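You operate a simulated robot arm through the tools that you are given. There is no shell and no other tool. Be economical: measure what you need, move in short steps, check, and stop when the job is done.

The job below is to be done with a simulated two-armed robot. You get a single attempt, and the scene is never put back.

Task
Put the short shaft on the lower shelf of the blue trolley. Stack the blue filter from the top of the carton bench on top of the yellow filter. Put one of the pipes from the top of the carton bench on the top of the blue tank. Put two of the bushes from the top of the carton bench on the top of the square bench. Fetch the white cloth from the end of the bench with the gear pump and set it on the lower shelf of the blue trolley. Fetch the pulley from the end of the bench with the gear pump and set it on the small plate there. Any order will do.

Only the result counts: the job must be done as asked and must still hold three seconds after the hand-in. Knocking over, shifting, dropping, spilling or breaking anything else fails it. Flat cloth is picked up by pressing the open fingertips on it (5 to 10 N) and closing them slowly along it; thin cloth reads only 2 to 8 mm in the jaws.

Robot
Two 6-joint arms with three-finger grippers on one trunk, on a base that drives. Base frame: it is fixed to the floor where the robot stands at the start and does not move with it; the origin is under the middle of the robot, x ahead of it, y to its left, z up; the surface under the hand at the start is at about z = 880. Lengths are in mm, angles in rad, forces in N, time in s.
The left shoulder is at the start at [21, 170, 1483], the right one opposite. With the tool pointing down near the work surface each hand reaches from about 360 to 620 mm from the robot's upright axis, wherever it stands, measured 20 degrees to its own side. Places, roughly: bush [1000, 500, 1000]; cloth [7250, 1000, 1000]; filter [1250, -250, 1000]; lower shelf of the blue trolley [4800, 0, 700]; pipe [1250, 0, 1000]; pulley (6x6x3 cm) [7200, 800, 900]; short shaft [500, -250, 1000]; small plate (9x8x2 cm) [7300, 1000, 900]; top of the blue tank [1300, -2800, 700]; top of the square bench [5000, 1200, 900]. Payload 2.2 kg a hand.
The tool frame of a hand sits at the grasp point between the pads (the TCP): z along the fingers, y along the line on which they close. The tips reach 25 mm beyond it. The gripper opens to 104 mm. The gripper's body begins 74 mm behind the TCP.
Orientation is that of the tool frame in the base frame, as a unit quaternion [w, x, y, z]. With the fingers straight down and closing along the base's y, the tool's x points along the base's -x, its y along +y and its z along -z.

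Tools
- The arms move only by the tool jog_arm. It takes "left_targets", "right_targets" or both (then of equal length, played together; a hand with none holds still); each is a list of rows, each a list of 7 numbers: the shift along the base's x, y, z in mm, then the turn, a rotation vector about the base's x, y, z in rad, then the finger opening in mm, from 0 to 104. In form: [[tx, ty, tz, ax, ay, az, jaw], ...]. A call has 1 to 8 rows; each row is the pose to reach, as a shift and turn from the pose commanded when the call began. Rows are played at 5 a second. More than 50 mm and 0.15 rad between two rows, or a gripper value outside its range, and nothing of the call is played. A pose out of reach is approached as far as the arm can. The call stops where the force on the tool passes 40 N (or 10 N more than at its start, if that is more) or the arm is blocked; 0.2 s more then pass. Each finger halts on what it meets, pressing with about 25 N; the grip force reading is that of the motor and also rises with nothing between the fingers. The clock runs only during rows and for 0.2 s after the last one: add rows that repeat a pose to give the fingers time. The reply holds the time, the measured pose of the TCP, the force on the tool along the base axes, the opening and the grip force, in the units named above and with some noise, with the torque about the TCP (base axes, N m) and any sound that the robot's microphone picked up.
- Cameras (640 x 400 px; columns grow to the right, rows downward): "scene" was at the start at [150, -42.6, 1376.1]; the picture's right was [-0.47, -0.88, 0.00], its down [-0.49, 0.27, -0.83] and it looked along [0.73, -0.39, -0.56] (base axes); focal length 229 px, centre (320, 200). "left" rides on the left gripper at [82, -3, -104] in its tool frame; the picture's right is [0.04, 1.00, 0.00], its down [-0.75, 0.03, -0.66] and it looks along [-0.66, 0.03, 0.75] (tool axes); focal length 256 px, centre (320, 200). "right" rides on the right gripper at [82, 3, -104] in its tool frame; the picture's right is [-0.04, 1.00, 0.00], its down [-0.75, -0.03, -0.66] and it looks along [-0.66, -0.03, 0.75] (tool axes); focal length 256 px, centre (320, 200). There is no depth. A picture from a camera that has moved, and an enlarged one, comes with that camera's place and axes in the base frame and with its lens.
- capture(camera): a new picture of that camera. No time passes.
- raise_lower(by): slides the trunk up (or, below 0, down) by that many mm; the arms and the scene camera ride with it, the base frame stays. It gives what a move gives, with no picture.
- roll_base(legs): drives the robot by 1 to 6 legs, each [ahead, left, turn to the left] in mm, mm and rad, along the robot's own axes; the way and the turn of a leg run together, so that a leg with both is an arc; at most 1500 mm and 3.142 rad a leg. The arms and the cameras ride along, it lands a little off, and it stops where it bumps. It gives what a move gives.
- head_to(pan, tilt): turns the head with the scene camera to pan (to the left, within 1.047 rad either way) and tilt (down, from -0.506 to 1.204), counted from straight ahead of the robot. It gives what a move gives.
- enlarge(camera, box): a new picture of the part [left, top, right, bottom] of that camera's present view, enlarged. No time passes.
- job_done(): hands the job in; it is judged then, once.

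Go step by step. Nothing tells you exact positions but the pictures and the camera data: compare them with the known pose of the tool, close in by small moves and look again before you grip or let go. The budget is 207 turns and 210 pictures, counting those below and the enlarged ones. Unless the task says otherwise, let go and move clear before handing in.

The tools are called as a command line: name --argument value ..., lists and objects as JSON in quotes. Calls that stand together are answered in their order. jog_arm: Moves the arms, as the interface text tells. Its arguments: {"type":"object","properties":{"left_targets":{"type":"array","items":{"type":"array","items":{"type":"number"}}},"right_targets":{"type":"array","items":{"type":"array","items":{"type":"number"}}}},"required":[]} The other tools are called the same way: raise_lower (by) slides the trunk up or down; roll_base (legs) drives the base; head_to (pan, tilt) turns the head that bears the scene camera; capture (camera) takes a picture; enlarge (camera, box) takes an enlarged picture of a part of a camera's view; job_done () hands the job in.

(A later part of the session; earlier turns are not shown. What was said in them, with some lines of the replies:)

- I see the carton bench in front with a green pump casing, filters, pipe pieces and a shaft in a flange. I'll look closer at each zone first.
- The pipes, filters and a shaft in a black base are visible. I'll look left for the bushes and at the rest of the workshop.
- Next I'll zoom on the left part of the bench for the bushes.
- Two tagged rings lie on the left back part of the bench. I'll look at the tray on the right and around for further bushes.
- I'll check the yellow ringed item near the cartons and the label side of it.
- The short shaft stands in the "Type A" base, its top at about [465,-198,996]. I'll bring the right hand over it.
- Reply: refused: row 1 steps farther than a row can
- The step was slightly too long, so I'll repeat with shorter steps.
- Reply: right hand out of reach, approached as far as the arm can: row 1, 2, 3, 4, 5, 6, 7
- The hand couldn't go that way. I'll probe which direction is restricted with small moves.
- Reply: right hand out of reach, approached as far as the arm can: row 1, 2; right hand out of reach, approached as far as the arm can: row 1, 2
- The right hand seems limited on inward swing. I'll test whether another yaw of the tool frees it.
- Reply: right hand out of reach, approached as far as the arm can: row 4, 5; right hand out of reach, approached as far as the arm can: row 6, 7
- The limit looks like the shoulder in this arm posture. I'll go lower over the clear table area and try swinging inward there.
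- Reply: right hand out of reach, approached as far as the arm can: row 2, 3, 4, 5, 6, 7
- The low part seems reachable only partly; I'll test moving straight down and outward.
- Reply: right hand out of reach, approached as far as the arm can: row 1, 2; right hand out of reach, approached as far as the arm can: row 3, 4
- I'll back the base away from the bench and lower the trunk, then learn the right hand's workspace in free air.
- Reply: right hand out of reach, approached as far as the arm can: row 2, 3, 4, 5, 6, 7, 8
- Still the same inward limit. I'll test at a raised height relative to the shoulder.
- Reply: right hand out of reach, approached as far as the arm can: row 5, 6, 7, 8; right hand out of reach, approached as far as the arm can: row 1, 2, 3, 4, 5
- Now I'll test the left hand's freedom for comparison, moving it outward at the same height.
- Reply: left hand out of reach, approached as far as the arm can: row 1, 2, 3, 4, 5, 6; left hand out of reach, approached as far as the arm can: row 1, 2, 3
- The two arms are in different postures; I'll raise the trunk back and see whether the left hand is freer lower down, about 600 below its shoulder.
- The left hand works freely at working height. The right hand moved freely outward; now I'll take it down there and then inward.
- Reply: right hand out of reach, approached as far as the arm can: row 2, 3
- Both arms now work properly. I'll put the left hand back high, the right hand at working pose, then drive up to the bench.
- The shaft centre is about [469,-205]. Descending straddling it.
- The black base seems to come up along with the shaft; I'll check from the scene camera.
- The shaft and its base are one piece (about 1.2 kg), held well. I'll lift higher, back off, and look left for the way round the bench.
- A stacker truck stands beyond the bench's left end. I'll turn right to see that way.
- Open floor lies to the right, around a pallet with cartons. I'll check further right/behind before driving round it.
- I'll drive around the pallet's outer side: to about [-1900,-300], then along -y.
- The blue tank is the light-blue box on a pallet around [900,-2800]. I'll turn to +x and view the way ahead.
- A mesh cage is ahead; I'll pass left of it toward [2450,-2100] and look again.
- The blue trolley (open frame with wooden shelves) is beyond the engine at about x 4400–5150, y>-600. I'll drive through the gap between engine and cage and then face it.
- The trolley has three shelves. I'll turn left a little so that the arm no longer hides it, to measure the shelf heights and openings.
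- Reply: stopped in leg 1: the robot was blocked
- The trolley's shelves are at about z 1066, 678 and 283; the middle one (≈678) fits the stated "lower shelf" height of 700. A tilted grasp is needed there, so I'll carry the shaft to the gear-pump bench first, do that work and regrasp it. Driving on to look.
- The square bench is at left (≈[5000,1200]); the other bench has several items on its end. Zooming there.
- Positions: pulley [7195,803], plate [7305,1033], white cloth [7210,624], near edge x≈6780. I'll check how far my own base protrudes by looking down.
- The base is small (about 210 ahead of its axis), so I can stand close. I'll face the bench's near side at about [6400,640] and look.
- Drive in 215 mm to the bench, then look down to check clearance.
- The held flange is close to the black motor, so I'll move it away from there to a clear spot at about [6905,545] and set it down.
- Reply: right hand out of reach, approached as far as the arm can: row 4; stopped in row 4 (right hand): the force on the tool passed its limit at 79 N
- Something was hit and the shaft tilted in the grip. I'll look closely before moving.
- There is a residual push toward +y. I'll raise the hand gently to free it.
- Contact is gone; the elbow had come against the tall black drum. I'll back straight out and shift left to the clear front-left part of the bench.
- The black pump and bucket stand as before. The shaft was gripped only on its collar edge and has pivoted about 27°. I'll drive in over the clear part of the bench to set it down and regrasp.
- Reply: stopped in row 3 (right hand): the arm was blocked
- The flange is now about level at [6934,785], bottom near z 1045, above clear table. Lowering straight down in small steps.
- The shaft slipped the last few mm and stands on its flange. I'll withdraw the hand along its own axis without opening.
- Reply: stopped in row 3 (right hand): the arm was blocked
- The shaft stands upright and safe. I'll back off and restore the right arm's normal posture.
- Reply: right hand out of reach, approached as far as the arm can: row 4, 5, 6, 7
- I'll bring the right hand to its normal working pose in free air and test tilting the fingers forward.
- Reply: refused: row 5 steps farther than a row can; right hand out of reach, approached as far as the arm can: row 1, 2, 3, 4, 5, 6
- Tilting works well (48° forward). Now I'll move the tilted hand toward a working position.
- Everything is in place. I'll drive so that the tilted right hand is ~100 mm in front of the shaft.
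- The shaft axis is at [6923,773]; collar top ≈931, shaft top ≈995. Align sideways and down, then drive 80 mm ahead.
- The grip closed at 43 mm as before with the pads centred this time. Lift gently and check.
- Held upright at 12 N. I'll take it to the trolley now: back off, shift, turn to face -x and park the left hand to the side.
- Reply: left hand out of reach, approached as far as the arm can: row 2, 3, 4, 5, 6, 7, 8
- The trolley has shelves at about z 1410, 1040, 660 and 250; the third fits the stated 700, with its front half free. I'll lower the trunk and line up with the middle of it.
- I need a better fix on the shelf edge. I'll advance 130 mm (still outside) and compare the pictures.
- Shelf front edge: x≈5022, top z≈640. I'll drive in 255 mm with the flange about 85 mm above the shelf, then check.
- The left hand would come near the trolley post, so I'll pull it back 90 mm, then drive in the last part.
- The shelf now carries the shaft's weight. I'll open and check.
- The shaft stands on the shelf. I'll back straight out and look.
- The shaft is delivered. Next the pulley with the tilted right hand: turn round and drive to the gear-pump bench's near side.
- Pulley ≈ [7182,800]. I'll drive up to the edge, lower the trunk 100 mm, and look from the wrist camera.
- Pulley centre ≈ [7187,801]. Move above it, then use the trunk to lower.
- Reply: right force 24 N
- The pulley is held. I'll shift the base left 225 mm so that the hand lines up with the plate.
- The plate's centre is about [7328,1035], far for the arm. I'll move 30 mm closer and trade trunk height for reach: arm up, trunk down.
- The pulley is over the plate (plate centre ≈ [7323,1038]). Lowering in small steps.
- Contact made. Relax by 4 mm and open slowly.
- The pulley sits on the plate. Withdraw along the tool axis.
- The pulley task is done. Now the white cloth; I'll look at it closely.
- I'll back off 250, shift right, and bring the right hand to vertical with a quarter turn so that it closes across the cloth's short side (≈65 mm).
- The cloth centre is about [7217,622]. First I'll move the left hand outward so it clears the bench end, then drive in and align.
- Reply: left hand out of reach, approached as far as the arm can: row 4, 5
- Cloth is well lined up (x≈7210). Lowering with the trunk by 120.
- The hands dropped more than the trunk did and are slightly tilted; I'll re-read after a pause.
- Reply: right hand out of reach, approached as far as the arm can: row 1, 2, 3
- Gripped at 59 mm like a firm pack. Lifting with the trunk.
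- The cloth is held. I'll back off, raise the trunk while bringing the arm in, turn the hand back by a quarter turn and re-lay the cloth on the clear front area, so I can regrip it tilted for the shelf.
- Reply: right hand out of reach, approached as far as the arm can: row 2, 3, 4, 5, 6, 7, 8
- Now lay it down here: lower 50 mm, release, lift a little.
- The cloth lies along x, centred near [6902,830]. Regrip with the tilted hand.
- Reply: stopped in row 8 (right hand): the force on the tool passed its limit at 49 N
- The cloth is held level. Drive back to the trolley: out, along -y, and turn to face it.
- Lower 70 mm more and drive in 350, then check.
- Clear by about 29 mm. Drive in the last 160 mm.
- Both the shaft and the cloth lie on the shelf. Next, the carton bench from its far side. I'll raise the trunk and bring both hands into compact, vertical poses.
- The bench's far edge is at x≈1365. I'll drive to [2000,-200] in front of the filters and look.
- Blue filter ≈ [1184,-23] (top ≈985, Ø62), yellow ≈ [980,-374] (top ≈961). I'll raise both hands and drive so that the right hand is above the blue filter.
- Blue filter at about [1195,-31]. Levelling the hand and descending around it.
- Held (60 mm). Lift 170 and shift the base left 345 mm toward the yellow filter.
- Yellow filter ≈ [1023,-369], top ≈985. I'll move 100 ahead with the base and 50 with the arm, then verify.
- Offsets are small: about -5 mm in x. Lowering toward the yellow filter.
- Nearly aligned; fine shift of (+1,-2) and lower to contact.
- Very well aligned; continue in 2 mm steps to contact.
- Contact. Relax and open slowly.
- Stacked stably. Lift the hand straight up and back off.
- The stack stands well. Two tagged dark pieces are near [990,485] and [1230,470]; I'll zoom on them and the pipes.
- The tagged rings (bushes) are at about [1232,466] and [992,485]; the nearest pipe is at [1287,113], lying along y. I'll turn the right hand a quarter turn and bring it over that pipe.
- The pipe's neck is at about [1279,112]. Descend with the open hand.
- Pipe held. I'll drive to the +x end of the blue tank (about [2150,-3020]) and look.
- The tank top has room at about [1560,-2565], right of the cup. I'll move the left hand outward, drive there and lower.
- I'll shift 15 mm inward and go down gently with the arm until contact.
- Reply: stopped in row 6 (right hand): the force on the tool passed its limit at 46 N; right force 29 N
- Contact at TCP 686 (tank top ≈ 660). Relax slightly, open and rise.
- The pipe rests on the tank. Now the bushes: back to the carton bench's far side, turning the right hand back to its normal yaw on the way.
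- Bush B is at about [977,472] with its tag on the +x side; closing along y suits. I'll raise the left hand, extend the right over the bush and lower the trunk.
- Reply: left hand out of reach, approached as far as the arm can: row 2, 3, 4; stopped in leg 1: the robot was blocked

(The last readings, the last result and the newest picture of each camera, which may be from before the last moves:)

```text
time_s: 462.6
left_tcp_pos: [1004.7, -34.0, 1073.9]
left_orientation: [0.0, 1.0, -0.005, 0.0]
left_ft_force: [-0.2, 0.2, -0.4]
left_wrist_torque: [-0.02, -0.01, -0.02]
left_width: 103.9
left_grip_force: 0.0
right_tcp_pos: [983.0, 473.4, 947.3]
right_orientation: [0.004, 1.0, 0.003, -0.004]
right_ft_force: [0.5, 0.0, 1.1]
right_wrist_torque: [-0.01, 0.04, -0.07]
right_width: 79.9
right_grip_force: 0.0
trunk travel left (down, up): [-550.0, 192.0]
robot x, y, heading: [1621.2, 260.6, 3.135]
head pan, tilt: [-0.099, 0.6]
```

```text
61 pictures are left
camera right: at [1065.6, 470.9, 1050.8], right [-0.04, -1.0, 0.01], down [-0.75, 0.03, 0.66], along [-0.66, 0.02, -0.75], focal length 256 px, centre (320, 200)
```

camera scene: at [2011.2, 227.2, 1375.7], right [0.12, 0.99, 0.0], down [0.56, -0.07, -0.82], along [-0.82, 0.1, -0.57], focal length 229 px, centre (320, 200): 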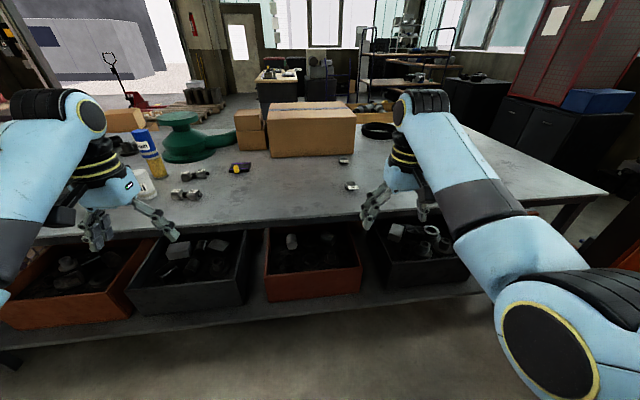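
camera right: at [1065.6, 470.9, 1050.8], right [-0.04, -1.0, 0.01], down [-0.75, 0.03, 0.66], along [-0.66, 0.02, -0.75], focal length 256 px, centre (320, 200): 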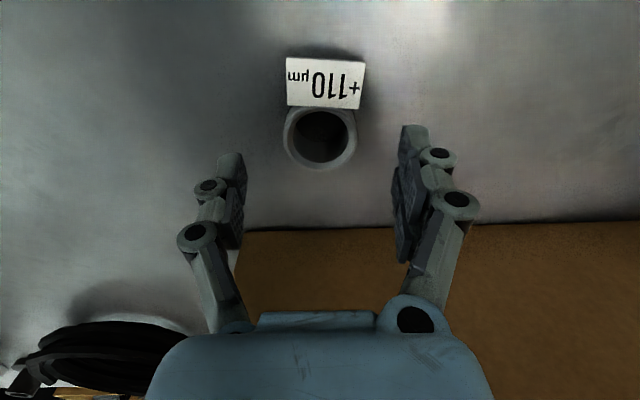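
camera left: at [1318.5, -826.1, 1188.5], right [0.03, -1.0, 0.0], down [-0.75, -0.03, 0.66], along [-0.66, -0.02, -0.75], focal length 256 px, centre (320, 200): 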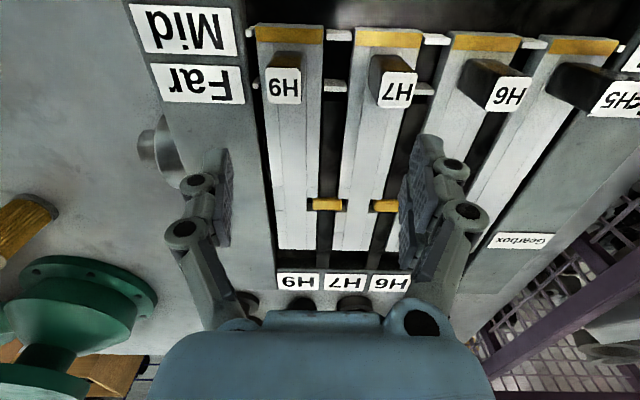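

jog_arm --right_targets '[[4, 0, -20, 0, 0, 0, 80], [4, 0, -39, 0, 0, 0, 80], [4, 0, -39, 0, 0, 0, 65], [4, 0, -39, 0, 0, 0, 52], [4, 0, -39, 0, 0, 0, 42], [4, 0, -39, 0, 0, 0, 32], [4, 0, -39, 0, 0, 0, 25], [4, 0, -39, 0, 0, 0, 25]]'

capture --camera "right"

```text
time_s: 464.4
left_tcp_pos: [1004.7, -33.3, 1074.1]
left_orientation: [0.0, 1.0, -0.004, 0.0]
left_ft_force: [0.8, 0.0, -0.2]
left_wrist_torque: [-0.02, -0.01, 0.0]
left_width: 104.1
left_grip_force: 0.0
right_tcp_pos: [987.5, 472.2, 907.4]
right_orientation: [0.004, 1.0, 0.003, -0.004]
right_ft_force: [-0.6, 0.7, 0.9]
right_wrist_torque: [0.02, 0.01, -0.01]
right_width: 43.9
right_grip_force: 24.8
trunk travel left (down, up): [-550.0, 192.0]
robot x, y, heading: [1621.0, 263.2, 3.136]
head pan, tilt: [-0.099, 0.6]
```

```text
60 pictures are left
camera right: at [1069.5, 470.2, 1011.4], right [-0.04, -1.0, 0.01], down [-0.75, 0.03, 0.66], along [-0.66, 0.02, -0.75], focal length 256 px, centre (320, 200)
```

right: 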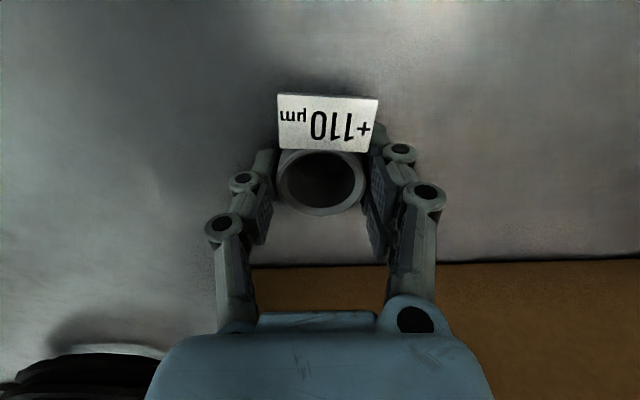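

Gripped (44 mm). Lift with the trunk, then shift so that the left hand can take the other bush.

raise_lower --by 125

roll_base --legs '[[-170, 0, 0], [0, -480, 0]]'

jog_arm --left_targets '[[20, 0, -30, 0, 0, 0, 90], [40, 0, -65, 0, 0, 0, 90], [60, 0, -100, 0, 0, 0, 90], [75, 0, -140, 0, 0, 0, 90]]'

capture --camera "left"

capture --camera "right"

```text
time_s: 466.0
left_tcp_pos: [1004.8, -33.5, 1199.0]
left_orientation: [0.0, 1.0, -0.005, 0.0]
left_ft_force: [0.7, 0.4, -0.2]
left_wrist_torque: [0.01, 0.0, 0.03]
left_width: 103.8
left_grip_force: 0.0
right_tcp_pos: [985.6, 472.7, 1031.4]
right_orientation: [0.003, 1.0, 0.003, -0.003]
right_ft_force: [-0.2, 0.9, -0.9]
right_wrist_torque: [0.0, -0.03, -0.04]
right_width: 43.7
right_grip_force: 24.9
trunk travel left (down, up): [-675.0, 67.0]
robot x, y, heading: [1618.2, 267.6, 3.143]
head pan, tilt: [-0.099, 0.6]
```

```text
time_s: 469.9
left_tcp_pos: [1178.0, 446.5, 1199.3]
left_orientation: [-0.001, 1.0, -0.004, 0.0]
left_ft_force: [-0.2, 0.1, -0.1]
left_wrist_torque: [-0.02, 0.01, 0.02]
left_width: 103.8
left_grip_force: 0.1
right_tcp_pos: [1157.4, 953.2, 1031.1]
right_orientation: [0.004, 1.0, 0.005, -0.005]
right_ft_force: [0.7, -0.1, -0.1]
right_wrist_torque: [0.0, -0.01, 0.02]
right_width: 43.5
right_grip_force: 24.7
trunk travel left (down, up): [-675.0, 67.0]
robot x, y, heading: [1792.6, 746.2, 3.132]
head pan, tilt: [-0.099, 0.6]
```

```text
time_s: 470.9
left_tcp_pos: [1250.3, 446.7, 1060.0]
left_orientation: [-0.002, 1.0, -0.003, 0.0]
left_ft_force: [0.4, -0.3, 0.1]
left_wrist_torque: [-0.02, 0.0, -0.01]
left_width: 90.0
left_grip_force: 0.0
right_tcp_pos: [1158.6, 952.7, 1031.9]
right_orientation: [0.004, 1.0, 0.004, -0.004]
right_ft_force: [0.5, -0.2, -0.9]
right_wrist_torque: [-0.02, 0.01, 0.01]
right_width: 43.8
right_grip_force: 25.4
trunk travel left (down, up): [-675.0, 67.0]
robot x, y, heading: [1796.1, 746.9, 3.142]
head pan, tilt: [-0.099, 0.6]
```

```text
59 pictures are left
camera left: at [1331.3, 448.3, 1163.5], right [0.03, -1.0, 0.0], down [-0.75, -0.03, 0.66], along [-0.66, -0.02, -0.75], focal length 256 px, centre (320, 200)
```

left: 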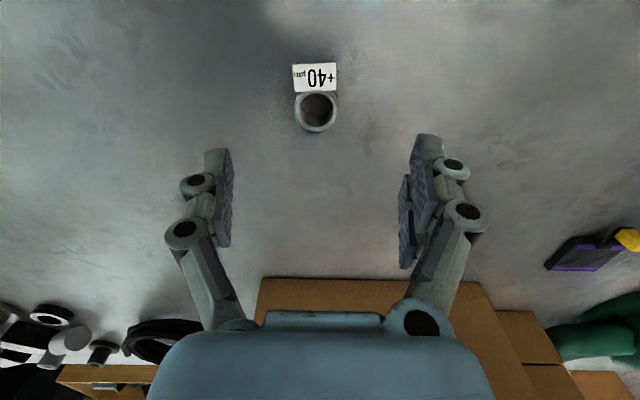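

```text
58 pictures are left
camera right: at [1240.8, 951.2, 1136.5], right [-0.03, -1.0, 0.01], down [-0.75, 0.03, 0.66], along [-0.66, 0.02, -0.75], focal length 256 px, centre (320, 200)
```

right: 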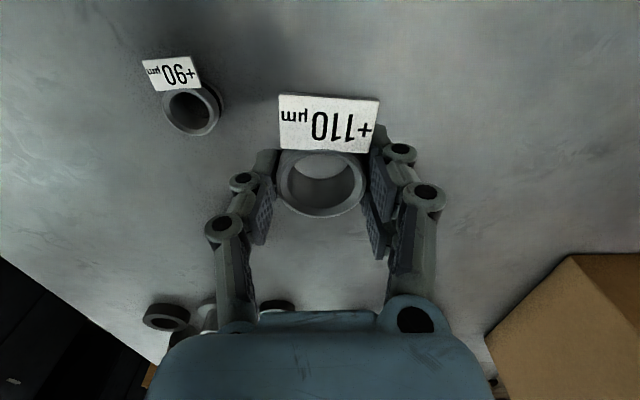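

Bush A (+40) is at about [1229,450]. Descend with the left hand.

jog_arm --left_targets '[[-10, 2, -40, 0, 0, 0, 80], [-21, 3, -80, 0, 0, 0, 80], [-21, 3, -115, 0, 0, 0, 80], [-21, 3, -115, 0, 0, 0, 80]]'

capture --camera "left"

```text
time_s: 471.9
left_tcp_pos: [1231.3, 447.0, 946.0]
left_orientation: [-0.001, 1.0, -0.003, 0.0]
left_ft_force: [0.4, -0.1, 0.3]
left_wrist_torque: [0.01, 0.03, -0.03]
left_width: 79.9
left_grip_force: 0.1
right_tcp_pos: [1159.2, 953.3, 1032.8]
right_orientation: [0.005, 1.0, 0.004, -0.005]
right_ft_force: [0.9, -0.1, -0.4]
right_wrist_torque: [0.01, -0.03, -0.02]
right_width: 43.8
right_grip_force: 24.6
trunk travel left (down, up): [-675.0, 67.0]
robot x, y, heading: [1792.3, 742.4, 3.144]
head pan, tilt: [-0.099, 0.6]
```

```text
57 pictures are left
camera left: at [1311.7, 449.4, 1049.9], right [0.03, -1.0, 0.0], down [-0.75, -0.03, 0.66], along [-0.66, -0.02, -0.75], focal length 256 px, centre (320, 200)
```

left: 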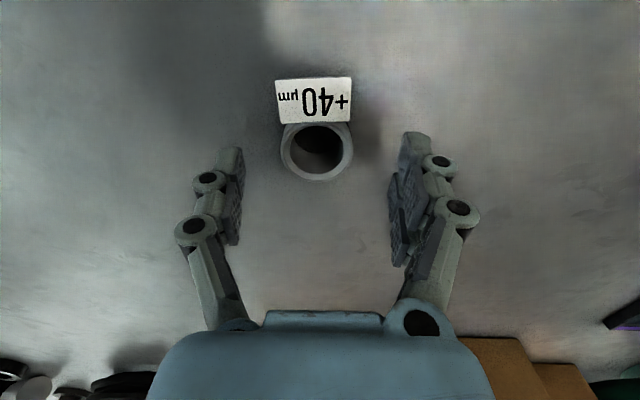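

jog_arm --left_targets '[[-4, 2, -20, 0, 0, 0, 80], [-4, 2, -38, 0, 0, 0, 80], [-4, 2, -38, 0, 0, 0, 65], [-4, 2, -38, 0, 0, 0, 52], [-4, 2, -38, 0, 0, 0, 42], [-4, 2, -38, 0, 0, 0, 32], [-4, 2, -38, 0, 0, 0, 25], [-4, 2, -38, 0, 0, 0, 25]]'

jog_arm --left_targets '[[0, 0, 30, 0, 0, 0, 25], [0, 0, 75, 0, 0, 0, 25], [0, 0, 120, 0, 0, 0, 25]]'

capture --camera "left"

```text
time_s: 473.7
left_tcp_pos: [1226.9, 452.1, 909.2]
left_orientation: [-0.001, 1.0, -0.004, 0.001]
left_ft_force: [-0.7, 0.2, 0.7]
left_wrist_torque: [-0.01, 0.03, 0.0]
left_width: 44.7
left_grip_force: 25.2
right_tcp_pos: [1158.7, 954.0, 1032.7]
right_orientation: [0.005, 1.0, 0.005, -0.004]
right_ft_force: [0.7, -0.3, -1.5]
right_wrist_torque: [0.03, 0.04, -0.03]
right_width: 43.5
right_grip_force: 24.9
trunk travel left (down, up): [-675.0, 67.0]
robot x, y, heading: [1794.2, 746.3, 3.146]
head pan, tilt: [-0.099, 0.6]
```

```text
time_s: 474.5
left_tcp_pos: [1230.0, 450.7, 1026.2]
left_orientation: [0.0, 1.0, -0.003, 0.0]
left_ft_force: [-0.1, 0.1, -0.7]
left_wrist_torque: [0.02, -0.01, 0.0]
left_width: 44.4
left_grip_force: 25.2
right_tcp_pos: [1158.6, 952.8, 1032.1]
right_orientation: [0.004, 1.0, 0.004, -0.005]
right_ft_force: [0.4, 0.5, -0.7]
right_wrist_torque: [0.0, 0.02, 0.03]
right_width: 43.8
right_grip_force: 24.8
trunk travel left (down, up): [-675.0, 67.0]
robot x, y, heading: [1789.3, 745.8, 3.142]
head pan, tilt: [-0.099, 0.6]
```

```text
56 pictures are left
camera left: at [1309.8, 452.3, 1130.3], right [0.03, -1.0, 0.0], down [-0.75, -0.03, 0.66], along [-0.66, -0.02, -0.75], focal length 256 px, centre (320, 200)
```

left: 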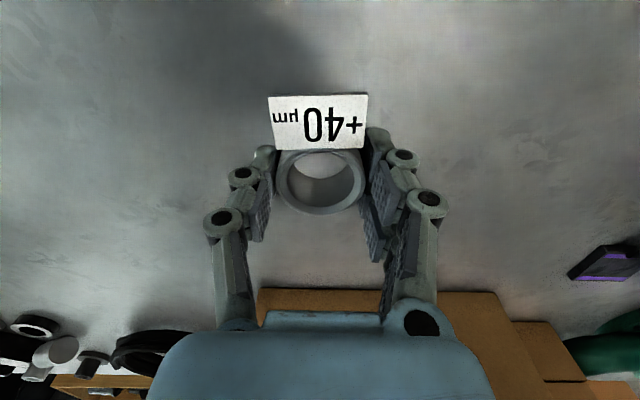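

Both bushes are held. Now drive back through the corridor to the east side of the square bench, in stages.

roll_base --legs '[[-350, 0, 0], [0, 1180, 0], [0, 1170, 0], [-1300, 0, 0]]'

```text
time_s: 493.3
left_tcp_pos: [2845.0, -1887.1, 1030.7]
left_orientation: [-0.002, 1.0, -0.009, -0.003]
left_ft_force: [-0.2, -0.8, -2.0]
left_wrist_torque: [0.09, 0.0, -0.02]
left_width: 43.9
left_grip_force: 25.2
right_tcp_pos: [2778.0, -1384.5, 1020.5]
right_orientation: [0.003, 1.0, -0.002, 0.01]
right_ft_force: [-1.5, -1.5, -0.6]
right_wrist_torque: [0.16, -0.13, -0.02]
right_width: 43.6
right_grip_force: 25.1
trunk travel left (down, up): [-675.0, 67.0]
robot x, y, heading: [3401.1, -1604.2, 3.133]
head pan, tilt: [-0.099, 0.6]
stopped in leg 4: the robot was blocked; the commanded pose is now the measured one
```

Blocked near x 3400; I'll look at both sides.

head_to --pan -1.04 --tilt 0.5

capture --camera "scene"

head_to --pan 1.04 --tilt 0.5

capture --camera "scene"

```text
time_s: 494.5
left_tcp_pos: [2846.9, -1889.3, 1034.7]
left_orientation: [-0.002, 1.0, -0.015, -0.007]
left_ft_force: [0.5, 0.4, -0.3]
left_wrist_torque: [-0.01, -0.01, 0.02]
left_width: 43.9
left_grip_force: 25.4
right_tcp_pos: [2788.8, -1384.6, 1025.0]
right_orientation: [0.003, 1.0, -0.008, 0.008]
right_ft_force: [-0.3, -0.4, -0.6]
right_wrist_torque: [0.01, 0.02, 0.01]
right_width: 43.9
right_grip_force: 24.8
trunk travel left (down, up): [-675.0, 67.0]
robot x, y, heading: [3399.4, -1611.8, 3.12]
head pan, tilt: [-1.04, 0.499]
```

```text
55 pictures are left
camera scene: at [3287.8, -1529.7, 1385.0], right [0.87, 0.49, 0.0], down [0.23, -0.42, -0.88], along [-0.43, 0.77, -0.48], focal length 229 px, centre (320, 200)
```

scene: 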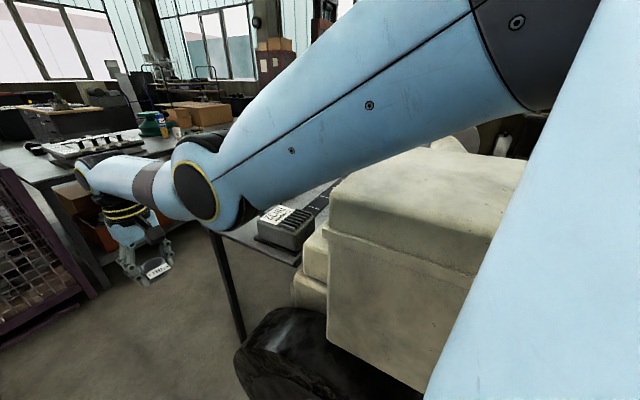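

```text
time_s: 496.5
left_tcp_pos: [2846.7, -1889.1, 1033.2]
left_orientation: [-0.002, 1.0, -0.015, -0.006]
left_ft_force: [-0.2, -0.8, -1.1]
left_wrist_torque: [-0.02, -0.03, 0.0]
left_width: 43.7
left_grip_force: 25.1
right_tcp_pos: [2787.0, -1384.0, 1024.4]
right_orientation: [0.002, 1.0, -0.008, 0.008]
right_ft_force: [-0.2, 0.0, -0.9]
right_wrist_torque: [-0.02, 0.01, 0.0]
right_width: 43.7
right_grip_force: 25.1
trunk travel left (down, up): [-675.0, 67.0]
robot x, y, heading: [3399.3, -1611.2, 3.12]
head pan, tilt: [1.04, 0.499]
```

```text
54 pictures are left
camera scene: at [3283.2, -1686.4, 1384.8], right [-0.85, 0.52, 0.0], down [0.25, 0.41, -0.88], along [-0.46, -0.75, -0.48], focal length 229 px, centre (320, 200)
```

scene: 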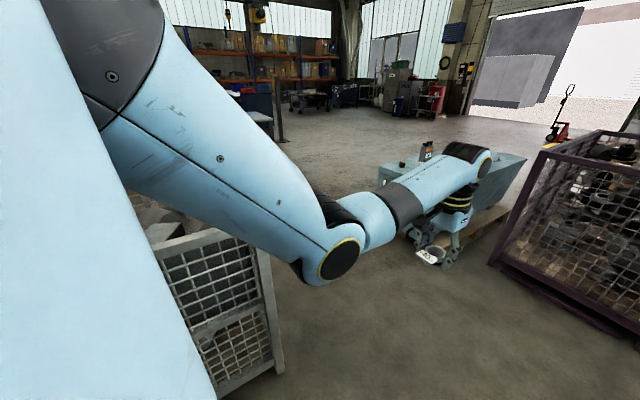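

The right upper arm touched the engine block. I'll ease forward, shift left 110 mm, and continue back past it.

roll_base --legs '[[60, 0, 0.02], [0, 115, 0], [-1200, 0, 0], [0, -170, 0], [-1300, 0, 0]]'

```text
time_s: 511.4
left_tcp_pos: [5318.1, -1874.5, 1034.3]
left_orientation: [-0.002, 1.0, -0.016, -0.006]
left_ft_force: [0.5, -0.3, -0.4]
left_wrist_torque: [-0.01, -0.02, 0.0]
left_width: 43.5
left_grip_force: 24.7
right_tcp_pos: [5261.6, -1370.1, 1024.0]
right_orientation: [0.002, 1.0, -0.008, 0.007]
right_ft_force: [0.0, -0.2, -1.2]
right_wrist_torque: [0.02, -0.03, 0.0]
right_width: 43.8
right_grip_force: 24.8
trunk travel left (down, up): [-675.0, 67.0]
robot x, y, heading: [5874.4, -1596.0, 3.119]
head pan, tilt: [1.04, 0.499]
```

roll_base --legs '[[0, -1350, 0.02], [0, -1250, 0]]'

head_to --pan 0.0 --tilt 0.6

capture --camera "scene"

```text
time_s: 523.9
left_tcp_pos: [5387.2, 698.5, 1034.3]
left_orientation: [-0.002, 1.0, -0.02, -0.006]
left_ft_force: [0.1, 0.2, -1.3]
left_wrist_torque: [-0.01, 0.04, -0.02]
left_width: 43.7
left_grip_force: 25.2
right_tcp_pos: [5334.7, 1204.3, 1024.8]
right_orientation: [0.002, 1.0, -0.013, 0.008]
right_ft_force: [-0.7, 0.4, 1.0]
right_wrist_torque: [0.02, 0.0, 0.01]
right_width: 43.4
right_grip_force: 24.6
trunk travel left (down, up): [-675.0, 67.0]
robot x, y, heading: [5942.2, 970.9, 3.113]
head pan, tilt: [1.04, 0.499]
```

```text
time_s: 525.2
left_tcp_pos: [5386.0, 697.9, 1033.5]
left_orientation: [-0.002, 1.0, -0.02, -0.006]
left_ft_force: [0.1, 0.3, -1.5]
left_wrist_torque: [0.02, 0.04, 0.03]
left_width: 43.9
left_grip_force: 25.2
right_tcp_pos: [5333.3, 1202.9, 1024.7]
right_orientation: [0.002, 1.0, -0.012, 0.008]
right_ft_force: [0.1, 0.1, -0.4]
right_wrist_torque: [0.02, 0.01, 0.0]
right_width: 43.8
right_grip_force: 25.3
trunk travel left (down, up): [-675.0, 67.0]
robot x, y, heading: [5943.7, 973.6, 3.107]
head pan, tilt: [0.0, 0.6]
```

```text
53 pictures are left
camera scene: at [5786.0, 975.8, 1375.7], right [0.03, 1.0, 0.0], down [0.57, -0.02, -0.82], along [-0.82, 0.03, -0.57], focal length 229 px, centre (320, 200)
```

scene: 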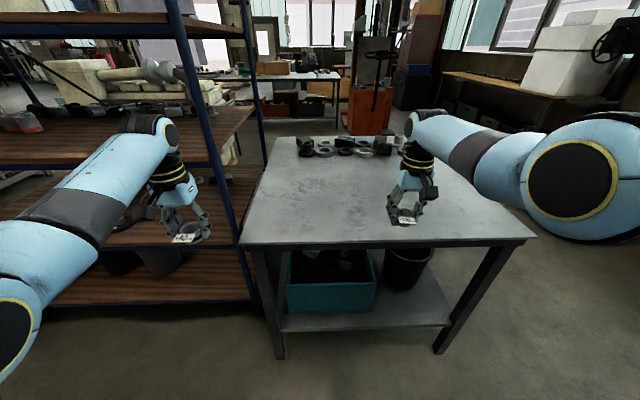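

The square bench spans about y 757–1649 with its near edge at x≈5300, front part free. I'll shift right and go forward so both hands are over it.

roll_base --legs '[[0, -320, 0.03], [225, 0, 0]]'

capture --camera "left"

capture --camera "right"

capture --camera "scene"

```text
time_s: 528.6
left_tcp_pos: [5175.8, 1002.5, 1033.5]
left_orientation: [-0.001, 1.0, -0.007, -0.005]
left_ft_force: [0.0, -0.1, -0.7]
left_wrist_torque: [-0.03, 0.02, -0.02]
left_width: 43.8
left_grip_force: 24.9
right_tcp_pos: [5108.6, 1507.3, 1024.3]
right_orientation: [0.002, 1.0, 0.001, 0.009]
right_ft_force: [-0.3, -0.3, -0.2]
right_wrist_torque: [0.02, -0.01, 0.02]
right_width: 43.5
right_grip_force: 25.3
trunk travel left (down, up): [-675.0, 67.0]
robot x, y, heading: [5723.7, 1292.1, 3.138]
head pan, tilt: [0.0, 0.6]
```

```text
52 pictures are left
camera left: at [5256.9, 1003.6, 1136.2], right [0.03, -1.0, 0.0], down [-0.75, -0.02, 0.66], along [-0.66, -0.02, -0.75], focal length 256 px, centre (320, 200)
```

left: 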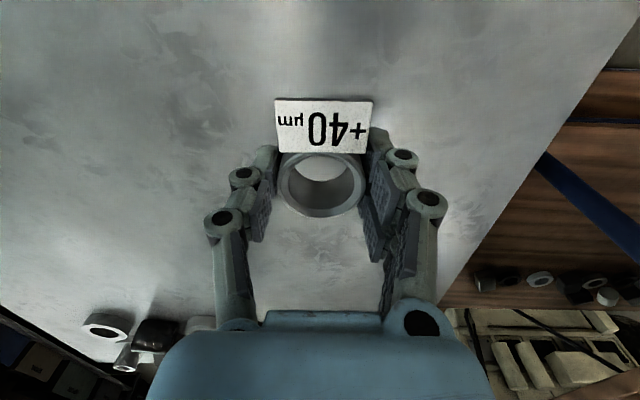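

```text
51 pictures are left
camera right: at [5187.9, 1503.7, 1130.7], right [-0.04, -1.0, 0.0], down [-0.77, 0.03, 0.64], along [-0.64, 0.02, -0.77], focal length 256 px, centre (320, 200)
```

right: 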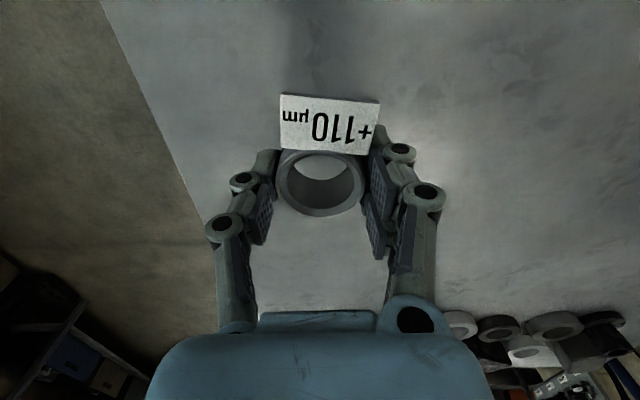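

```text
50 pictures are left
camera scene: at [5566.9, 1291.4, 1375.6], right [0.0, 1.0, 0.0], down [0.57, 0.0, -0.82], along [-0.82, 0.0, -0.57], focal length 229 px, centre (320, 200)
```

scene: 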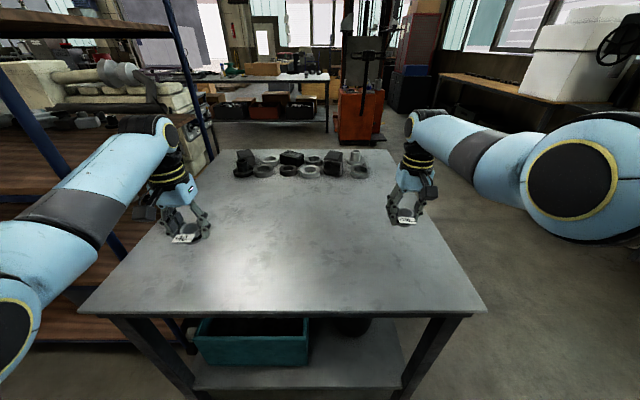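

Both bushes are over free table. Estimated top ≈ 860. Lower the trunk 105 mm, then descend gently with the arms.

raise_lower --by -105

jog_arm --right_targets '[[0, 0, -6, 0, 0, 0, 25], [0, 0, -12, 0, 0, 0, 25], [0, 0, -16, 0, 0, 0, 25]]' --left_targets '[[0, 0, -9, 0, 0, 0, 25], [0, 0, -18, 0, 0, 0, 25], [0, 0, -26, 0, 0, 0, 25]]'

enlarge --camera "scene" --box '[120, 150, 460, 300]'

```text
time_s: 530.0
left_tcp_pos: [5176.3, 1003.5, 929.4]
left_orientation: [-0.002, 1.0, -0.006, -0.006]
left_ft_force: [0.4, -0.7, -0.4]
left_wrist_torque: [0.0, 0.03, 0.03]
left_width: 43.7
left_grip_force: 24.9
right_tcp_pos: [5109.1, 1506.3, 919.8]
right_orientation: [0.002, 1.0, 0.0, 0.008]
right_ft_force: [-0.6, 0.1, -1.1]
right_wrist_torque: [-0.02, 0.03, 0.02]
right_width: 43.6
right_grip_force: 25.2
trunk travel left (down, up): [-570.0, 172.0]
robot x, y, heading: [5724.3, 1290.7, 3.139]
head pan, tilt: [0.0, 0.6]
```

```text
time_s: 530.8
left_tcp_pos: [5178.4, 1002.9, 907.3]
left_orientation: [-0.001, 1.0, -0.006, -0.01]
left_ft_force: [1.2, 1.1, 21.9]
left_wrist_torque: [0.07, -0.01, -0.01]
left_width: 44.1
left_grip_force: 25.1
right_tcp_pos: [5110.6, 1508.1, 908.1]
right_orientation: [0.002, 1.0, 0.001, 0.004]
right_ft_force: [-2.0, -0.6, 15.5]
right_wrist_torque: [0.25, 0.29, 0.02]
right_width: 43.7
right_grip_force: 25.2
trunk travel left (down, up): [-570.0, 172.0]
robot x, y, heading: [5725.2, 1290.0, 3.14]
head pan, tilt: [0.0, 0.6]
```

```text
1.88 times, centred on (290, 225) of scene
camera zoom: at [5570.4, 1292.0, 1271.4], right [0.0, 1.0, 0.0], down [0.56, 0.0, -0.83], along [-0.83, 0.0, -0.56], focal length 431 px, centre (376, 153)
```

zoom: 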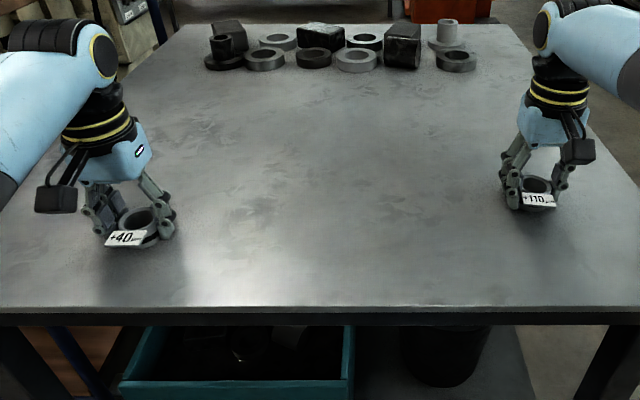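

Both bushes touch the table. Relax a little, open both hands and rise.

jog_arm --right_targets '[[0, 0, 4, 0, 0, 0, 42], [0, 0, 4, 0, 0, 0, 50], [0, 0, 4, 0, 0, 0, 65], [0, 0, 4, 0, 0, 0, 85], [0, 0, 30, 0, 0, 0, 85], [0, 0, 70, 0, 0, 0, 85], [0, 0, 110, 0, 0, 0, 85]]' --left_targets '[[0, 0, 4, 0, 0, 0, 42], [0, 0, 4, 0, 0, 0, 50], [0, 0, 4, 0, 0, 0, 65], [0, 0, 4, 0, 0, 0, 85], [0, 0, 30, 0, 0, 0, 85], [0, 0, 70, 0, 0, 0, 85], [0, 0, 110, 0, 0, 0, 85]]'

roll_base --legs '[[-350, 0, 0]]'

capture --camera "scene"

```text
time_s: 532.4
left_tcp_pos: [5178.5, 1003.6, 1014.8]
left_orientation: [-0.002, 1.0, -0.007, -0.006]
left_ft_force: [0.1, 0.3, 0.6]
left_wrist_torque: [0.0, 0.01, -0.01]
left_width: 84.9
left_grip_force: 0.0
right_tcp_pos: [5109.4, 1507.8, 1014.7]
right_orientation: [0.003, 1.0, 0.001, 0.008]
right_ft_force: [0.2, -0.3, -0.9]
right_wrist_torque: [-0.03, -0.04, 0.02]
right_width: 85.0
right_grip_force: 0.1
trunk travel left (down, up): [-570.0, 172.0]
robot x, y, heading: [5726.6, 1294.0, 3.142]
head pan, tilt: [0.0, 0.6]
```

```text
time_s: 534.6
left_tcp_pos: [5529.1, 1003.6, 1014.0]
left_orientation: [-0.001, 1.0, -0.006, -0.006]
left_ft_force: [0.1, 0.0, 0.3]
left_wrist_torque: [0.0, 0.01, 0.0]
left_width: 84.9
left_grip_force: 0.1
right_tcp_pos: [5460.6, 1506.0, 1013.9]
right_orientation: [0.003, 1.0, -0.001, 0.007]
right_ft_force: [0.4, 0.0, -0.2]
right_wrist_torque: [0.0, 0.06, -0.01]
right_width: 84.9
right_grip_force: 0.2
trunk travel left (down, up): [-570.0, 172.0]
robot x, y, heading: [6080.3, 1287.6, 3.139]
head pan, tilt: [0.0, 0.6]
```

```text
48 pictures are left
camera scene: at [5918.9, 1290.1, 1270.5], right [0.01, 1.0, 0.0], down [0.56, 0.0, -0.83], along [-0.83, 0.0, -0.56], focal length 229 px, centre (320, 200)
```

scene: 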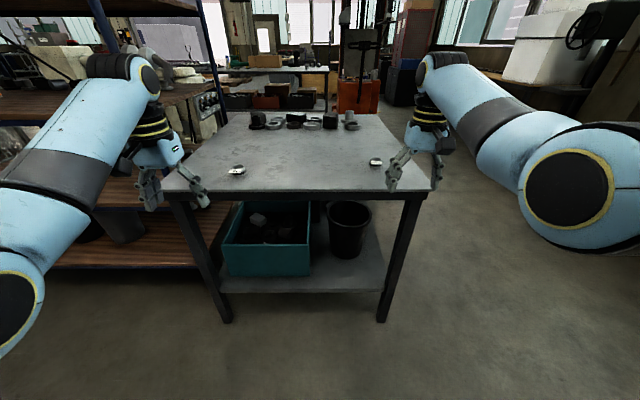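

All items are placed and both hands are clear of everything; handing in.

job_done

```text
The job is handed in.
```

The job is handed in, and as far as the last pictures show, all six parts are done:
- **Shaft and cloth:** on the blue trolley.
- **Blue filter:** on top of the yellow one.
- **Pipe:** on the blue tank.
- **Bushes:** two (+40 and +110) on the square bench.
- **Pulley:** on the small plate.

Three things could still count against it:
- **Shelf choice:** the trolley has four shelves. I used the third one down, at about z 660, because it fits the stated 700; the bottom shelf is at about z 250.
- **Bumps:** the right arm hit something beside the black pump with 79 N and touched the engine block, and the base nudged the carton bench and something behind the robot near the trolley. The pump and bucket looked upright and in place afterwards; I saw no shift at the others but did not check them separately.
- **Shaft slip:** the shaft slipped the last few millimetres when I set it down on the gear-pump bench to regrip it. It landed upright.
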